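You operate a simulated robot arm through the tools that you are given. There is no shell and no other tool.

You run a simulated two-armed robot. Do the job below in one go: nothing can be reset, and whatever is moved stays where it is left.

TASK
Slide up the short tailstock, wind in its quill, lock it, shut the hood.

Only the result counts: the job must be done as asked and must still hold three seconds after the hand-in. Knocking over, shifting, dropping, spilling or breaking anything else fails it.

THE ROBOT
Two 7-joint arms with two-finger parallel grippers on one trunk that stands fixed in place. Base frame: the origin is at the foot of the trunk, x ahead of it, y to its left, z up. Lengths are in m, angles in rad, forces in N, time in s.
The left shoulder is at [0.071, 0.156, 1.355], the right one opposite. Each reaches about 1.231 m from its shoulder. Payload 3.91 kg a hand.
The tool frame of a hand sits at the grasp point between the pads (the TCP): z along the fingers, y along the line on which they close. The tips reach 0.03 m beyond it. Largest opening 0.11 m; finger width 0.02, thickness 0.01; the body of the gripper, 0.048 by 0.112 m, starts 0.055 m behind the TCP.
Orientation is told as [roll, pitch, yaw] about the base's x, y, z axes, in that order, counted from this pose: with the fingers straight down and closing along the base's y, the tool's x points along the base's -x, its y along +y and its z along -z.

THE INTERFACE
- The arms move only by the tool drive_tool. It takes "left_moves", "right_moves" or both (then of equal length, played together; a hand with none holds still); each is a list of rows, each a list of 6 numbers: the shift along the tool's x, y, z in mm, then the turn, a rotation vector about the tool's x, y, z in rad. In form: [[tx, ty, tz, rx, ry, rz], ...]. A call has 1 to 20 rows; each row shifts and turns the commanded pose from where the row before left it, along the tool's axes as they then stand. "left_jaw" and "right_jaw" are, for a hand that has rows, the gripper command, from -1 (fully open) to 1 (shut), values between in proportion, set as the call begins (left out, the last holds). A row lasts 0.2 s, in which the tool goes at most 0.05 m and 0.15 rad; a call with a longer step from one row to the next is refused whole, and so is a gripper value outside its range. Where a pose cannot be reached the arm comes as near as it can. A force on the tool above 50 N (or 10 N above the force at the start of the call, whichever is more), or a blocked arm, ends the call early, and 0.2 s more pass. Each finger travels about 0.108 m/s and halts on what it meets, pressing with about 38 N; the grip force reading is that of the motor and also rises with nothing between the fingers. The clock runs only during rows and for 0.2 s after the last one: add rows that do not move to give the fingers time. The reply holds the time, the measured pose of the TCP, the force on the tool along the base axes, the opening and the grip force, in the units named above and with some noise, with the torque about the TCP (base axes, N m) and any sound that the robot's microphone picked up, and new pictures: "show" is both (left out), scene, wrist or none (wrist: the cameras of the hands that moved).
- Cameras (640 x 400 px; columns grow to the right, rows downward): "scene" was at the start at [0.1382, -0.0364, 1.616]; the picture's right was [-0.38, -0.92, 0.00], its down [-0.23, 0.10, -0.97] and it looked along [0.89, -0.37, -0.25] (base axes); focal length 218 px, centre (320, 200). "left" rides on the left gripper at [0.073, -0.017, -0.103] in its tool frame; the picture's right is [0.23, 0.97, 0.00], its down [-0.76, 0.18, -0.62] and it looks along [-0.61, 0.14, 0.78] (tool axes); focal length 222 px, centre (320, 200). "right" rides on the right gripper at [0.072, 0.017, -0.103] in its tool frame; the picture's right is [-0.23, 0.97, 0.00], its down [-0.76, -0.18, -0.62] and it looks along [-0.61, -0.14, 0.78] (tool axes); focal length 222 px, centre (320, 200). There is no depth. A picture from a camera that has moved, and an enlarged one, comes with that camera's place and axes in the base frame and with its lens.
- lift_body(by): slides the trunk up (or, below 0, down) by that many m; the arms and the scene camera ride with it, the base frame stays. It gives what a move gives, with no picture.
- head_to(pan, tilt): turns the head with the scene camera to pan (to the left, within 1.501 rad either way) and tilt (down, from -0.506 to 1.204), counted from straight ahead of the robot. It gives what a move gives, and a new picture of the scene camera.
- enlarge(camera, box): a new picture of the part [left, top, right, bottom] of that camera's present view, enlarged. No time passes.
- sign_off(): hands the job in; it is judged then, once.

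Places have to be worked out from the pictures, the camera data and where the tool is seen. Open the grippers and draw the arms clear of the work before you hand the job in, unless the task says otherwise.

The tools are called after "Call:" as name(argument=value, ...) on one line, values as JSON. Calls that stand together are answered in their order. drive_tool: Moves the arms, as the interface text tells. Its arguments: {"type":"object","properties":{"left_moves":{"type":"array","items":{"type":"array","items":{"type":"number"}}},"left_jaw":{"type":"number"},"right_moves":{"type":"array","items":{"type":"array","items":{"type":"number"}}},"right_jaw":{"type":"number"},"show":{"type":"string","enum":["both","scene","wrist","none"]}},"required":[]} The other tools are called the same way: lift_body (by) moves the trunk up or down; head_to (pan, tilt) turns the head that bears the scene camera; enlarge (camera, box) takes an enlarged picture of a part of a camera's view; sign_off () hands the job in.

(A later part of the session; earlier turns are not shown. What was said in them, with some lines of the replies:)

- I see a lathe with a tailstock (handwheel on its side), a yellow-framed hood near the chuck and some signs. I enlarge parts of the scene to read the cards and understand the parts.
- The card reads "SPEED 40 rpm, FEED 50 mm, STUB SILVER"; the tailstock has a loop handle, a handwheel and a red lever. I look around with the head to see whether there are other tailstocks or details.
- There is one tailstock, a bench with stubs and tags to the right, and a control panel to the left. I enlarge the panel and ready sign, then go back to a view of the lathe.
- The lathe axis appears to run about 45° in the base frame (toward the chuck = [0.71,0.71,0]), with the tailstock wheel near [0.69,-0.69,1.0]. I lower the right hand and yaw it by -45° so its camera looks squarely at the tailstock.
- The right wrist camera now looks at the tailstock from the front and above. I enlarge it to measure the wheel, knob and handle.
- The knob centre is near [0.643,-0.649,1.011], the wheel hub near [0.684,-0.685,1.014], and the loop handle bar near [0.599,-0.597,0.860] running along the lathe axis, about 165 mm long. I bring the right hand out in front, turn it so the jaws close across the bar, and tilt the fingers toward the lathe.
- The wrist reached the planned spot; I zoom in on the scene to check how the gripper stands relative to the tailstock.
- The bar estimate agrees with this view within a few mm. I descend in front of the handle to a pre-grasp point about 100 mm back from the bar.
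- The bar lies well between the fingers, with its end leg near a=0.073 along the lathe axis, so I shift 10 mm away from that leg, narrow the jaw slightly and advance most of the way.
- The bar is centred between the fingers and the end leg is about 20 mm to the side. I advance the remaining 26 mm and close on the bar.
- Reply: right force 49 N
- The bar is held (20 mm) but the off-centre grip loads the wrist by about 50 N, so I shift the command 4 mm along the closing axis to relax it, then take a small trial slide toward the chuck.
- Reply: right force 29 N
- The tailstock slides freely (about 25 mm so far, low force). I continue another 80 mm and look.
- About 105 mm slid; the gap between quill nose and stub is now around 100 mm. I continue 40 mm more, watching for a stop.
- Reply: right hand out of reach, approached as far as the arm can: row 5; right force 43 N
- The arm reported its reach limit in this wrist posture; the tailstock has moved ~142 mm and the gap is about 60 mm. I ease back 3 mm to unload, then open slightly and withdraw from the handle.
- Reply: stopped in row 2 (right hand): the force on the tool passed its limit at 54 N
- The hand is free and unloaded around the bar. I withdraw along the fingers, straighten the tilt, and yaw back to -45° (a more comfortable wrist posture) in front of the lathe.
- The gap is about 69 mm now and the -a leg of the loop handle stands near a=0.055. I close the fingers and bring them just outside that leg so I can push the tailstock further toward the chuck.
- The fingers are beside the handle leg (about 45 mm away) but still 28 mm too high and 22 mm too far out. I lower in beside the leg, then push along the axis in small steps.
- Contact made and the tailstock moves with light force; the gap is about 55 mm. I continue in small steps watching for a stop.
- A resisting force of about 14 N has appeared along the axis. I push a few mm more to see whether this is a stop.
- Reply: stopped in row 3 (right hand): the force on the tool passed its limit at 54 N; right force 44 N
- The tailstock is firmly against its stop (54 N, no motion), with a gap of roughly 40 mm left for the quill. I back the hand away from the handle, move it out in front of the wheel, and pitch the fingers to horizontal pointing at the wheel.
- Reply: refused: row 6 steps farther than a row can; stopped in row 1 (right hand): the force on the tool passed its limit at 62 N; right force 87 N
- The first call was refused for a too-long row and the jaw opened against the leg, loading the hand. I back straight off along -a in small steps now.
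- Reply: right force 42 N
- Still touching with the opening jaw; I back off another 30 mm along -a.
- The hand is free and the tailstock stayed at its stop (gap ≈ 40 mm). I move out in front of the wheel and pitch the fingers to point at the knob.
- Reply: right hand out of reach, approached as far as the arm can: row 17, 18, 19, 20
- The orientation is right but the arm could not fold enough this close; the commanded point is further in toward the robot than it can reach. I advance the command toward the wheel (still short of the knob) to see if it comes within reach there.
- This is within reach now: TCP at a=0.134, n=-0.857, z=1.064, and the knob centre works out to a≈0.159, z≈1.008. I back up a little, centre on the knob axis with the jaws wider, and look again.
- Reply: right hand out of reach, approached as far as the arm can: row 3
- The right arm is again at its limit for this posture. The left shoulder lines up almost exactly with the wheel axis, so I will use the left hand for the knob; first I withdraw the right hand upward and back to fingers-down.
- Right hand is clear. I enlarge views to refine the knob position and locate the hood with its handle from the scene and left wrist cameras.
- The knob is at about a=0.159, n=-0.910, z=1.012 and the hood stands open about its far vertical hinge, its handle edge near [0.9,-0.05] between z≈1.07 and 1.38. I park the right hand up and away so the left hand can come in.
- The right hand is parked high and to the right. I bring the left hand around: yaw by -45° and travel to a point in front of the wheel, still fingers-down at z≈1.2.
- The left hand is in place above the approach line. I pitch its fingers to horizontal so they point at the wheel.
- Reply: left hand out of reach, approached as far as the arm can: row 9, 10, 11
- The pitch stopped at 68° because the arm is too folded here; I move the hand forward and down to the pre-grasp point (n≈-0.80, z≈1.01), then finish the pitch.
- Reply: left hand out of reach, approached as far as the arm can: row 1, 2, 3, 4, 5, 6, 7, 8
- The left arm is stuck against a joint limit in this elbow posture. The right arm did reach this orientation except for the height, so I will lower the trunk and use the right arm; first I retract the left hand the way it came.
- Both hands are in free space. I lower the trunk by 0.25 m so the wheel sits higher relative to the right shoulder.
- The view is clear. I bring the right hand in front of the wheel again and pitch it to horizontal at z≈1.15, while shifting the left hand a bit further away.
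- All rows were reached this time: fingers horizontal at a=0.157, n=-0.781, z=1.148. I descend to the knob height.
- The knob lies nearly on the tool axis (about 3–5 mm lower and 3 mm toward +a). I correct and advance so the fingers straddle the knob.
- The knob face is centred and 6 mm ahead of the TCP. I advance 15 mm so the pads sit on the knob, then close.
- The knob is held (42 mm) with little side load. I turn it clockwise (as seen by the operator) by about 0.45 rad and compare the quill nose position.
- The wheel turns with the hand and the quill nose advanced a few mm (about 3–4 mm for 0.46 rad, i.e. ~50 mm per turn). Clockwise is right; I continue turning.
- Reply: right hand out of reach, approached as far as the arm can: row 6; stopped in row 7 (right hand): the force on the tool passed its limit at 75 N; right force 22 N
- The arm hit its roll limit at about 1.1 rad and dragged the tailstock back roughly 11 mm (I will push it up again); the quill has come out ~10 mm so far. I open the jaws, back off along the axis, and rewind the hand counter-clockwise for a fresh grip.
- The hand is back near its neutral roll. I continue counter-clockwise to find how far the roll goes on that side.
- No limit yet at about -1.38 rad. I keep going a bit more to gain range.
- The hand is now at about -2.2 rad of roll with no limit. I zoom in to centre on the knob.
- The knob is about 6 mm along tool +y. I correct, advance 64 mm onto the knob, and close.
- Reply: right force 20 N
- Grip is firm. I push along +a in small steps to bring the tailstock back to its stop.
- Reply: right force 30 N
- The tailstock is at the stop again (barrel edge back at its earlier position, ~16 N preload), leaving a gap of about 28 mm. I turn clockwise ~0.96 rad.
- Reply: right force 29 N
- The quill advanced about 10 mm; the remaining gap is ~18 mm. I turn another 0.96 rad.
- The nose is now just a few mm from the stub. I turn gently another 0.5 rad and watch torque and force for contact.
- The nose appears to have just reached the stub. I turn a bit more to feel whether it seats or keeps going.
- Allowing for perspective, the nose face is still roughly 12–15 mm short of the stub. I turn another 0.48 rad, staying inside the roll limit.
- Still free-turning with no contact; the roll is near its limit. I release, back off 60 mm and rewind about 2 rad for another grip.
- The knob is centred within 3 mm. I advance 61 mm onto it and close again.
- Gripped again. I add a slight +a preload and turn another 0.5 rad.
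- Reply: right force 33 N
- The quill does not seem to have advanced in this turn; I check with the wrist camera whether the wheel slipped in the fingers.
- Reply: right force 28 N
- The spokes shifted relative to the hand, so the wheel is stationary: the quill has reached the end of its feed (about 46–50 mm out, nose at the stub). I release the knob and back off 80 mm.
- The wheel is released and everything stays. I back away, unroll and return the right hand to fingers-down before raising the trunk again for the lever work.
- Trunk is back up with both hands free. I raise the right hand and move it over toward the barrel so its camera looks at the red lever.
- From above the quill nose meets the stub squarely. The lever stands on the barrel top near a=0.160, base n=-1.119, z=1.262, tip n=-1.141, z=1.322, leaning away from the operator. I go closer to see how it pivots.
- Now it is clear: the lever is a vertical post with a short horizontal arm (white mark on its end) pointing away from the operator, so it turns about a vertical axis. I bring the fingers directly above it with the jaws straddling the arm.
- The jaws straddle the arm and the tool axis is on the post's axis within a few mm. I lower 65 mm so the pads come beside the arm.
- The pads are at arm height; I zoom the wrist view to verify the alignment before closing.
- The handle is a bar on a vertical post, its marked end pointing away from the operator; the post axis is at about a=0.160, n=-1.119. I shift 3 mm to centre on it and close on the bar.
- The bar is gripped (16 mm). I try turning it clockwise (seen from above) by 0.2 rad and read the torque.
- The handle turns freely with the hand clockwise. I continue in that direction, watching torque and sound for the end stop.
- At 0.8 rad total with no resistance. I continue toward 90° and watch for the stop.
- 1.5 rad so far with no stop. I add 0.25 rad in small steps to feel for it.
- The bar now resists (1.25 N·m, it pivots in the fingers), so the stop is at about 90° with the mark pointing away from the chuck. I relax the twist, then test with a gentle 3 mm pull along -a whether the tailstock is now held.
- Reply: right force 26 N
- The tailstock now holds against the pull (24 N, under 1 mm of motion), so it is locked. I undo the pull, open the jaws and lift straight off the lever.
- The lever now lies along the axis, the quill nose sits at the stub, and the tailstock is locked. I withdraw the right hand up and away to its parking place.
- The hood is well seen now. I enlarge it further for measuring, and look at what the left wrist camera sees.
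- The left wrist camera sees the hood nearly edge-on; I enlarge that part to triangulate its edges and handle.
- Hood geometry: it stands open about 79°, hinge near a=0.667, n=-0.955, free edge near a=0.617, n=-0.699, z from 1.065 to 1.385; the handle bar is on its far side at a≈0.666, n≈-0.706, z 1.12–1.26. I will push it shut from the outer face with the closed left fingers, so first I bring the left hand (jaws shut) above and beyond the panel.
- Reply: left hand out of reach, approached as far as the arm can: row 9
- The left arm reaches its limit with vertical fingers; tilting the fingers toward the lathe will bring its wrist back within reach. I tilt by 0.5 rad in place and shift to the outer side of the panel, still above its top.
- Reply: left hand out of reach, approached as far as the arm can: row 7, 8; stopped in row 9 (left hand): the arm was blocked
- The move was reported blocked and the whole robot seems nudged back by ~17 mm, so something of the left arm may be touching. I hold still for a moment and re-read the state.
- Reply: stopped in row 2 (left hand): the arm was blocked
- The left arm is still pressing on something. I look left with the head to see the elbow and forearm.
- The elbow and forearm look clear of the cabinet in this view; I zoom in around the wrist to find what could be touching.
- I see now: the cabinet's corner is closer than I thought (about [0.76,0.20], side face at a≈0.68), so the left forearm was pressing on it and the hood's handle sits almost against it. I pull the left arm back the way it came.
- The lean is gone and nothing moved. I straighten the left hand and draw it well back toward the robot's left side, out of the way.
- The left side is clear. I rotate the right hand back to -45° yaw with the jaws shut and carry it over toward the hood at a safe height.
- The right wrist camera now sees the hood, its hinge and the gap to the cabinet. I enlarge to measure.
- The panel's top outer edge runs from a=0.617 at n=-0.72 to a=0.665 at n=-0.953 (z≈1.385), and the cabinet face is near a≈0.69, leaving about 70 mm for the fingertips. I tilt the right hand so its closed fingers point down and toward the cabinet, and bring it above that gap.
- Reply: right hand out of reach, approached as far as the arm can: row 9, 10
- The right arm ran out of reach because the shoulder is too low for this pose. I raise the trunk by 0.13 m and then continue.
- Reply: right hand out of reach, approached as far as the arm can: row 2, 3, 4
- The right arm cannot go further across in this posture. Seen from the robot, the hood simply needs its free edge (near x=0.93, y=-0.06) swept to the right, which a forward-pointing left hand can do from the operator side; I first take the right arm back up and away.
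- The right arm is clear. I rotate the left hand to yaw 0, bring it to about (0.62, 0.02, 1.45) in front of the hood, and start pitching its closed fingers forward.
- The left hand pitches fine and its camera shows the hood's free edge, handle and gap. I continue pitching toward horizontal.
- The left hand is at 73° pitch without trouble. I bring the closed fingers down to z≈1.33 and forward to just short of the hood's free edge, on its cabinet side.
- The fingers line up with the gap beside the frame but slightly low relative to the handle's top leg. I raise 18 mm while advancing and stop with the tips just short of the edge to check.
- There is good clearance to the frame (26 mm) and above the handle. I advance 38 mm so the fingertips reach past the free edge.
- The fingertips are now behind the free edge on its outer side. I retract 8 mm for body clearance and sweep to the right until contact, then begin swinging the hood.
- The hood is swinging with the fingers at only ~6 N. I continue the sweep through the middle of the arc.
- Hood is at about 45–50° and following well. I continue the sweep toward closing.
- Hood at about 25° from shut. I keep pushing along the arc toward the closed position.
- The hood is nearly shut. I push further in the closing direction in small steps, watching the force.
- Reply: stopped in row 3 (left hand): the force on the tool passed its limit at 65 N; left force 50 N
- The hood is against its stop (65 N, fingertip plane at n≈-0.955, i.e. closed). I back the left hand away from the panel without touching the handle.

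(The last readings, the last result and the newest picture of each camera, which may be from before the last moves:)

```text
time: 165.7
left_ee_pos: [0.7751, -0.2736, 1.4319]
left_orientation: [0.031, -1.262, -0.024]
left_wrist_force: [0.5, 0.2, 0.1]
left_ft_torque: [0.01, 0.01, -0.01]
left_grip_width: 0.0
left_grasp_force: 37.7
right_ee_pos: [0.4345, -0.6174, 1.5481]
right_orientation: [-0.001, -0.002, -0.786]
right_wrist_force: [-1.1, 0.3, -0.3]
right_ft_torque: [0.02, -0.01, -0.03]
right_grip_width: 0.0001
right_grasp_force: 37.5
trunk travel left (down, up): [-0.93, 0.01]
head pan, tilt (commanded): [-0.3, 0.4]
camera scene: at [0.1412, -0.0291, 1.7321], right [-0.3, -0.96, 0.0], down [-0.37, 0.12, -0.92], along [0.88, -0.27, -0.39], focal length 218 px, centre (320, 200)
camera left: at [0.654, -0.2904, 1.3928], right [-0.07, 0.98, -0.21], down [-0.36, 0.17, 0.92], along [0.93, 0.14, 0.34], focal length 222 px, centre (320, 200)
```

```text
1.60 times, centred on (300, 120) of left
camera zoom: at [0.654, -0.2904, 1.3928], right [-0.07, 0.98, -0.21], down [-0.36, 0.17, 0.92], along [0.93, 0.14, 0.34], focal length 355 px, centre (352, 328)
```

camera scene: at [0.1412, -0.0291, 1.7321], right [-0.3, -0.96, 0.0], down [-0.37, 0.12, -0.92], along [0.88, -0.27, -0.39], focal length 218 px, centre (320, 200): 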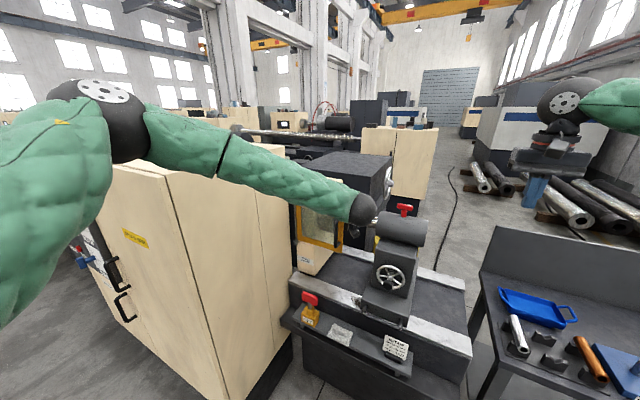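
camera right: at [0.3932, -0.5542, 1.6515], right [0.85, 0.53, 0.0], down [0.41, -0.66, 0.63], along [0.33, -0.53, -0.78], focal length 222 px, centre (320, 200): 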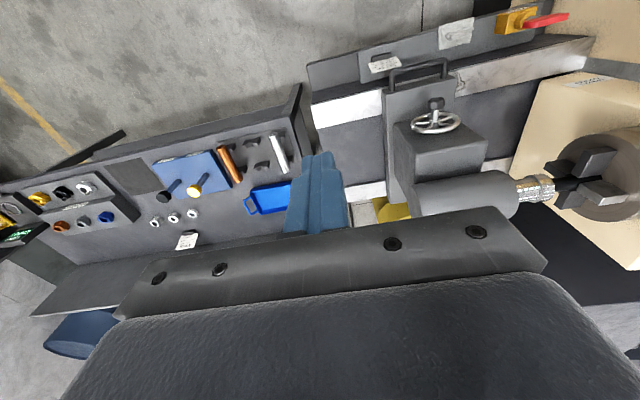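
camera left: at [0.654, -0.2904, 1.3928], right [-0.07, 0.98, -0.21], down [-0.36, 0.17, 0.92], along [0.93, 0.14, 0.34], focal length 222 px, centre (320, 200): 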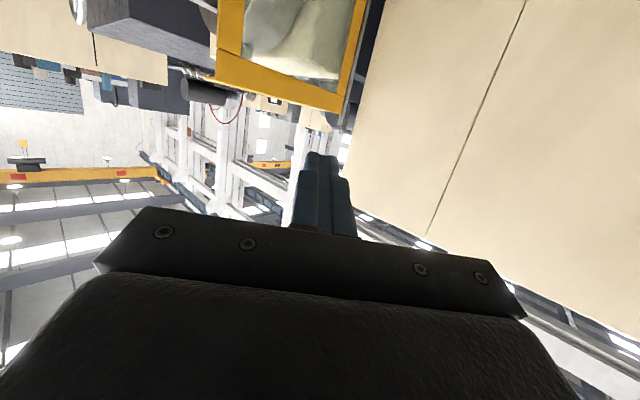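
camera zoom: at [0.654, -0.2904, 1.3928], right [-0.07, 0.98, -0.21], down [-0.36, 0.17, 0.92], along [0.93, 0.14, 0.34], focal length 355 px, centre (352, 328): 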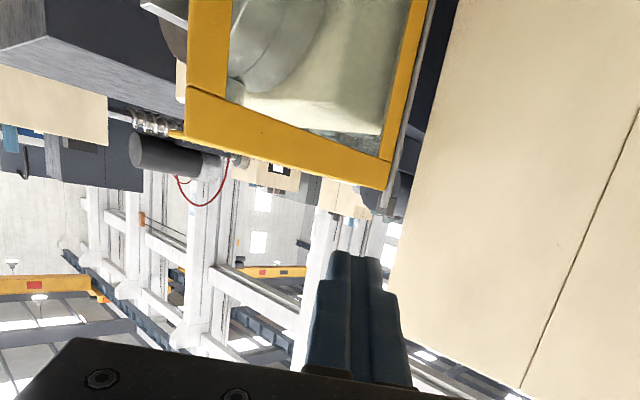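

The hood rests shut. I draw the left arm back to the side, level it, and open its gripper.

Call:
drive_tool(left_moves=[[7.5, 35, -24, 0, 0, 0], [7.5, 35, -24, 0, 0, 0], [7.5, 35, -24, 0, 0, 0], [7.5, 35, -24, 0, 0, 0], [7.5, 35, -24, 0, 0, 0], [7.5, 35, -24, 0, 0, 0], [7.5, 35, -24, 0, 0, 0], [7.5, 35, -24, 0, 0, 0], [0, 0, 0, 0, 0.14, 0], [0, 0, 0, 0, 0.14, 0], [0, 0, 0, 0, 0.14, 0], [0, 0, 0, 0, 0.14, 0], [0, 0, 0, 0, 0.14, 0], [0, 0, 0, 0, 0.14, 0], [0, 0, 0, 0, 0.14, 0], [0, 0, 0, 0, 0.14, 0], [0, 0, 0, 0, 0.14, 0]], left_jaw=1, show="none")

Call:
head_to(pan=-0.6, tilt=0.45)

Call:
enlarge(camera="scene", box=[160, 130, 360, 290])

Call:
enlarge(camera="scene", box=[220, 150, 330, 240])

```text
time: 169.3
left_ee_pos: [0.5741, 0.0081, 1.4359]
left_orientation: [0.007, 0.0, 0.003]
left_wrist_force: [0.0, 0.3, -0.9]
left_ft_torque: [-0.01, 0.05, 0.0]
left_grip_width: 0.0
left_grasp_force: 37.6
right_ee_pos: [0.4345, -0.6173, 1.5487]
right_orientation: [-0.001, -0.002, -0.784]
right_wrist_force: [-0.3, -0.8, -0.3]
right_ft_torque: [0.02, 0.03, -0.01]
right_grip_width: 0.0
right_grasp_force: 37.6
trunk travel left (down, up): [-0.93, 0.01]
head pan, tilt (commanded): [-0.3, 0.4]
```

```text
time: 170.1
left_ee_pos: [0.5726, 0.0065, 1.4367]
left_orientation: [0.01, -0.005, 0.003]
left_wrist_force: [0.2, 0.3, 1.6]
left_ft_torque: [-0.02, 0.0, -0.01]
left_grip_width: 0.0001
left_grasp_force: 37.7
right_ee_pos: [0.4345, -0.6182, 1.5498]
right_orientation: [-0.001, -0.004, -0.785]
right_wrist_force: [0.1, 0.4, 0.2]
right_ft_torque: [-0.01, 0.01, 0.01]
right_grip_width: 0.0001
right_grasp_force: 37.7
trunk travel left (down, up): [-0.93, 0.01]
head pan, tilt (commanded): [-0.6, 0.45]
camera scene: at [0.1275, -0.0525, 1.7276], right [-0.56, -0.83, 0.0], down [-0.36, 0.25, -0.9], along [0.74, -0.51, -0.44], focal length 218 px, centre (320, 200)
```

scene: 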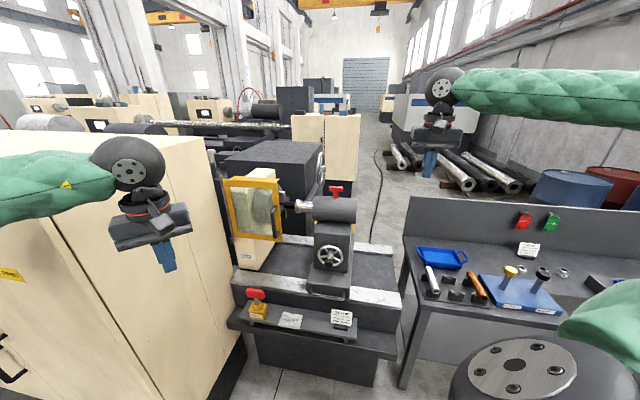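

```text
2.50 times, centred on (260, 210) of scene
camera zoom: at [0.1275, -0.0525, 1.7276], right [-0.56, -0.83, 0.0], down [-0.36, 0.25, -0.9], along [0.74, -0.51, -0.44], focal length 545 px, centre (470, 175)
```

zoom: 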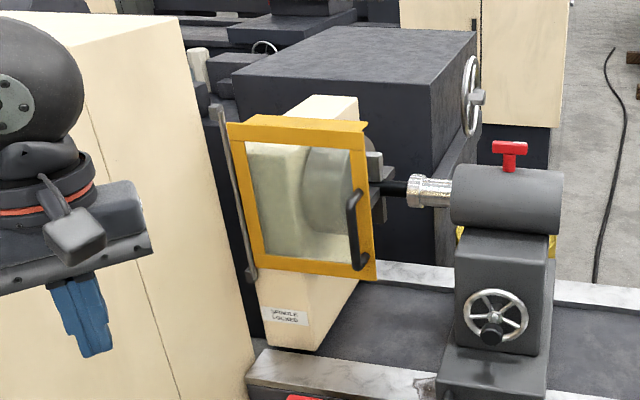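

```text
4.44 times, centred on (275, 195) of scene
camera zoom: at [0.1275, -0.0525, 1.7276], right [-0.56, -0.83, 0.0], down [-0.36, 0.25, -0.9], along [0.74, -0.51, -0.44], focal length 968 px, centre (520, 222)
```

zoom: 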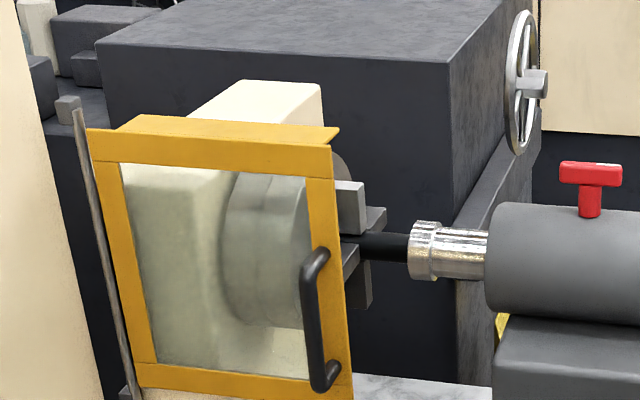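

Hood shut, lever across, quill nose at the stub, and the key, cloth, card and bench pieces look undisturbed. I open both grippers, move the left hand further off, and pass the right hand's camera over the work for a last check of the quill contact.

Call:
drive_tool(left_moves=[[10, 40, 0, 0, 0, 0], [10, 40, 0, 0, 0, 0], [10, 40, 0, 0, 0, 0], [10, 40, 0, 0, 0, 0], [10, 40, 0, 0, 0, 0], [10, 40, 0, 0, 0, 0], [0, 0, 0, 0, 0, 0], [0, 0, 0, 0, 0, 0], [0, 0, 0, 0, 0, 0], [0, 0, 0, 0, 0, 0], [0, 0, 0, 0, 0, 0], [0, 0, 0, 0, 0, 0], [0, 0, 0, 0, 0, 0], [0, 0, 0, 0, 0, 0], [0, 0, 0, 0, 0, 0]], right_moves=[[0, 0, -10, 0, 0, 0], [0, 0, -20, 0, 0, 0], [0, 44, -5, 0, 0, 0], [0, 44, -5, 0, 0, 0], [0, 44, -5, 0, 0, 0], [0, 44, -5, 0, 0, 0], [0, 44, 0, 0, 0, 0], [0, 44, 0, 0, 0, 0], [0, 44, 0, 0, 0, 0], [0, 44, 0, 0, 0, 0], [0, 44, 0, 0, 0, 0], [0, 44, 0, 0, 0, 0], [0, 44, 0, 0, 0, 0], [0, 44, 0, 0, 0, 0], [0, 0, 0, 0, 0, 0]], left_jaw=-1, right_jaw=-1)

Call:
enlarge(camera="right", box=[220, 60, 420, 230])

```text
time: 173.3
left_ee_pos: [0.5107, 0.2475, 1.437]
left_orientation: [0.008, -0.002, 0.002]
left_wrist_force: [0.2, -0.1, 0.2]
left_ft_torque: [0.02, -0.03, 0.02]
left_grip_width: 0.1098
left_grasp_force: 0.1
right_ee_pos: [0.8058, -0.2443, 1.5999]
right_orientation: [-0.001, -0.003, -0.785]
right_wrist_force: [-1.3, -0.2, 0.4]
right_ft_torque: [0.0, -0.02, -0.01]
right_grip_width: 0.1099
right_grasp_force: 0.0
trunk travel left (down, up): [-0.93, 0.01]
head pan, tilt (commanded): [-0.6, 0.45]
camera scene: at [0.1266, -0.0526, 1.7277], right [-0.56, -0.83, 0.0], down [-0.36, 0.25, -0.9], along [0.74, -0.51, -0.44], focal length 218 px, centre (320, 200)
camera right: at [0.7658, -0.1811, 1.7023], right [0.85, 0.53, 0.0], down [0.41, -0.66, 0.63], along [0.33, -0.53, -0.78], focal length 222 px, centre (320, 200)
camera left: at [0.4371, 0.2288, 1.5402], right [-0.23, 0.97, 0.01], down [0.76, 0.18, 0.63], along [0.61, 0.15, -0.78], focal length 222 px, centre (320, 200)
```

scene: 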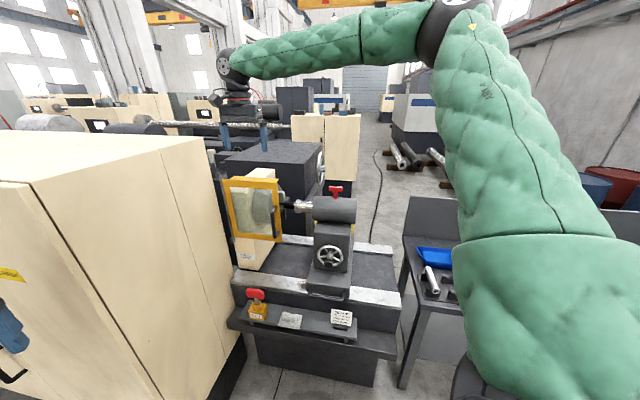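
right: 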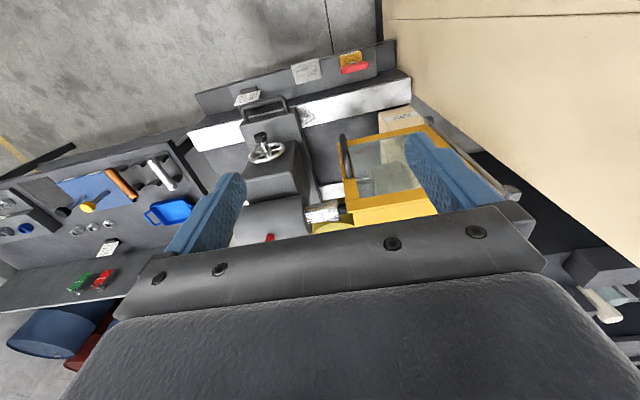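
left: 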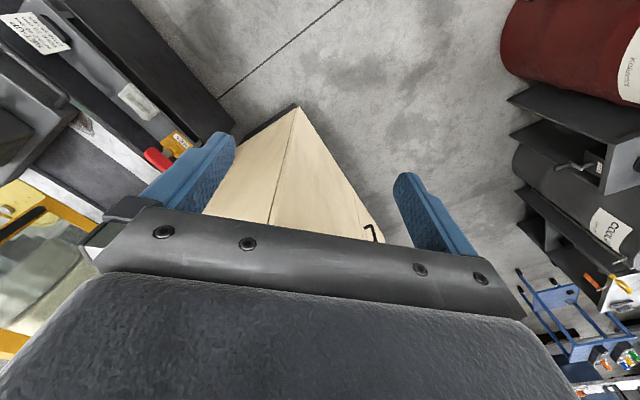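

```text
2.35 times, centred on (320, 145) of right
camera zoom: at [0.7658, -0.1811, 1.7023], right [0.85, 0.53, 0.0], down [0.41, -0.66, 0.63], along [0.33, -0.53, -0.78], focal length 523 px, centre (320, 329)
```

zoom: 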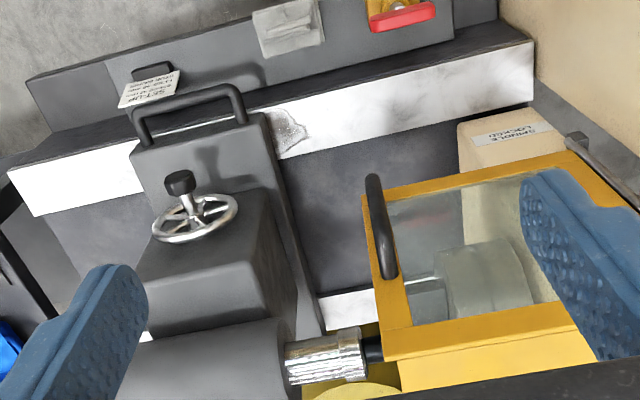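

The quill nose meets the stub with no visible gap, and the hood covers the chuck. I withdraw the right arm back to its own side, clear of the work.

Call:
drive_tool(right_moves=[[0, -44, 0, 0, 0, 0], [0, -44, 0, 0, 0, 0], [0, -44, 0, 0, 0, 0], [0, -44, 0, 0, 0, 0], [0, -44, 0, 0, 0, 0], [0, -44, 0, 0, 0, 0], [0, -44, 0, 0, 0, 0], [0, -44, 0, 0, 0, 0], [0, -44, 0, 0, 0, 0], [0, -44, 0, 0, 0, 0], [0, -44, 0, 0, 0, 0], [0, -44, 0, 0, 0, 0], [10, 0, 0, 0, 0, 0], [0, 0, 0, 0, 0, 0], [0, 0, 0, 0, 0, 0]], show="scene")

Call:
enlarge(camera="scene", box=[200, 140, 420, 340])

```text
time: 176.5
left_ee_pos: [0.5099, 0.2459, 1.4373]
left_orientation: [0.008, -0.004, 0.004]
left_wrist_force: [-0.2, -0.1, 0.5]
left_ft_torque: [0.0, -0.01, -0.01]
left_grip_width: 0.11
left_grasp_force: 0.1
right_ee_pos: [0.4247, -0.6097, 1.5996]
right_orientation: [0.001, -0.002, -0.788]
right_wrist_force: [0.3, 0.0, -0.1]
right_ft_torque: [0.0, 0.0, 0.02]
right_grip_width: 0.1102
right_grasp_force: 0.2
trunk travel left (down, up): [-0.93, 0.01]
head pan, tilt (commanded): [-0.6, 0.45]
camera scene: at [0.1263, -0.0528, 1.7277], right [-0.56, -0.83, 0.0], down [-0.36, 0.25, -0.9], along [0.74, -0.51, -0.43], focal length 218 px, centre (320, 200)
```

scene: 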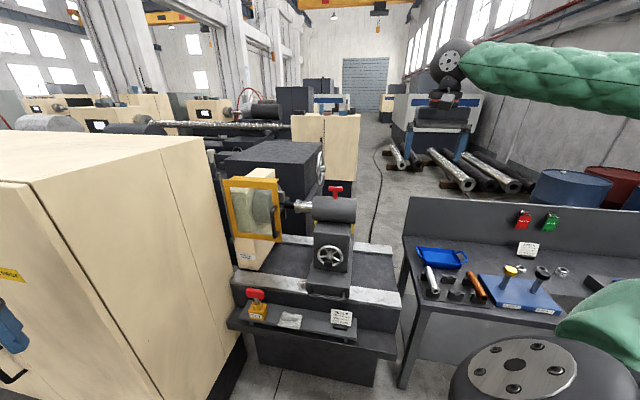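

```text
2.00 times, centred on (310, 240) of scene
camera zoom: at [0.1263, -0.0528, 1.7277], right [-0.56, -0.83, 0.0], down [-0.36, 0.25, -0.9], along [0.74, -0.51, -0.43], focal length 436 px, centre (340, 120)
```

zoom: 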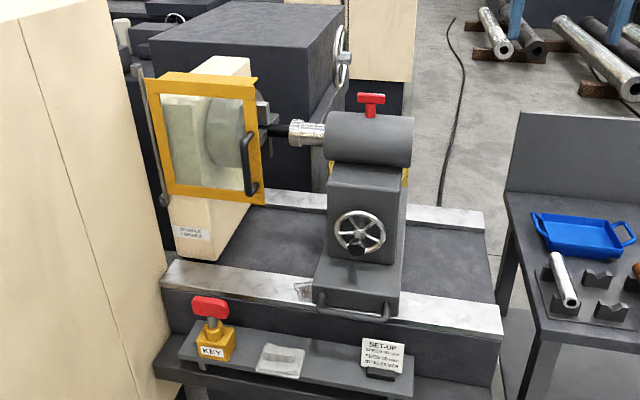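

The tailstock is up against its stop, the quill is wound out to the stub, the lever is locked across, and the hood is shut. Both grippers are open and the arms are clear, so I hand the job in.

Call:
sign_off()

```text
The job is handed in.
```

I slid the tailstock up, wound in its quill, locked it and shut the hood, then handed the job in. I got no pass or fail back, only that it was handed in.

- **Tailstock:** it is up against its stop, about 165 mm along the bed. A turn of the wheel dragged it back about 11 mm partway through, so I pushed it up to the stop again before going on.
- **Quill:** I wound it out until the wheel would turn no further, roughly 46–50 mm. From above there was no visible gap between the nose and the stub.
- **Lock:** I turned the red lever about 90° to its end stop. With it locked, a pull of about 24 N moved the tailstock less than 1 mm.
- **Hood:** I swung it closed until it hit a hard stop at about 65 N, and it was still shut in the last pictures.

While I was reaching for the hood, my left forearm pressed on the tall cabinet beside the lathe hard enough to nudge the robot back about 17 mm. I backed off and saw no change in the cabinet. In the last pictures the key, cloth, card and bench pieces look undisturbed. Both grippers were open and both arms clear when I handed in.
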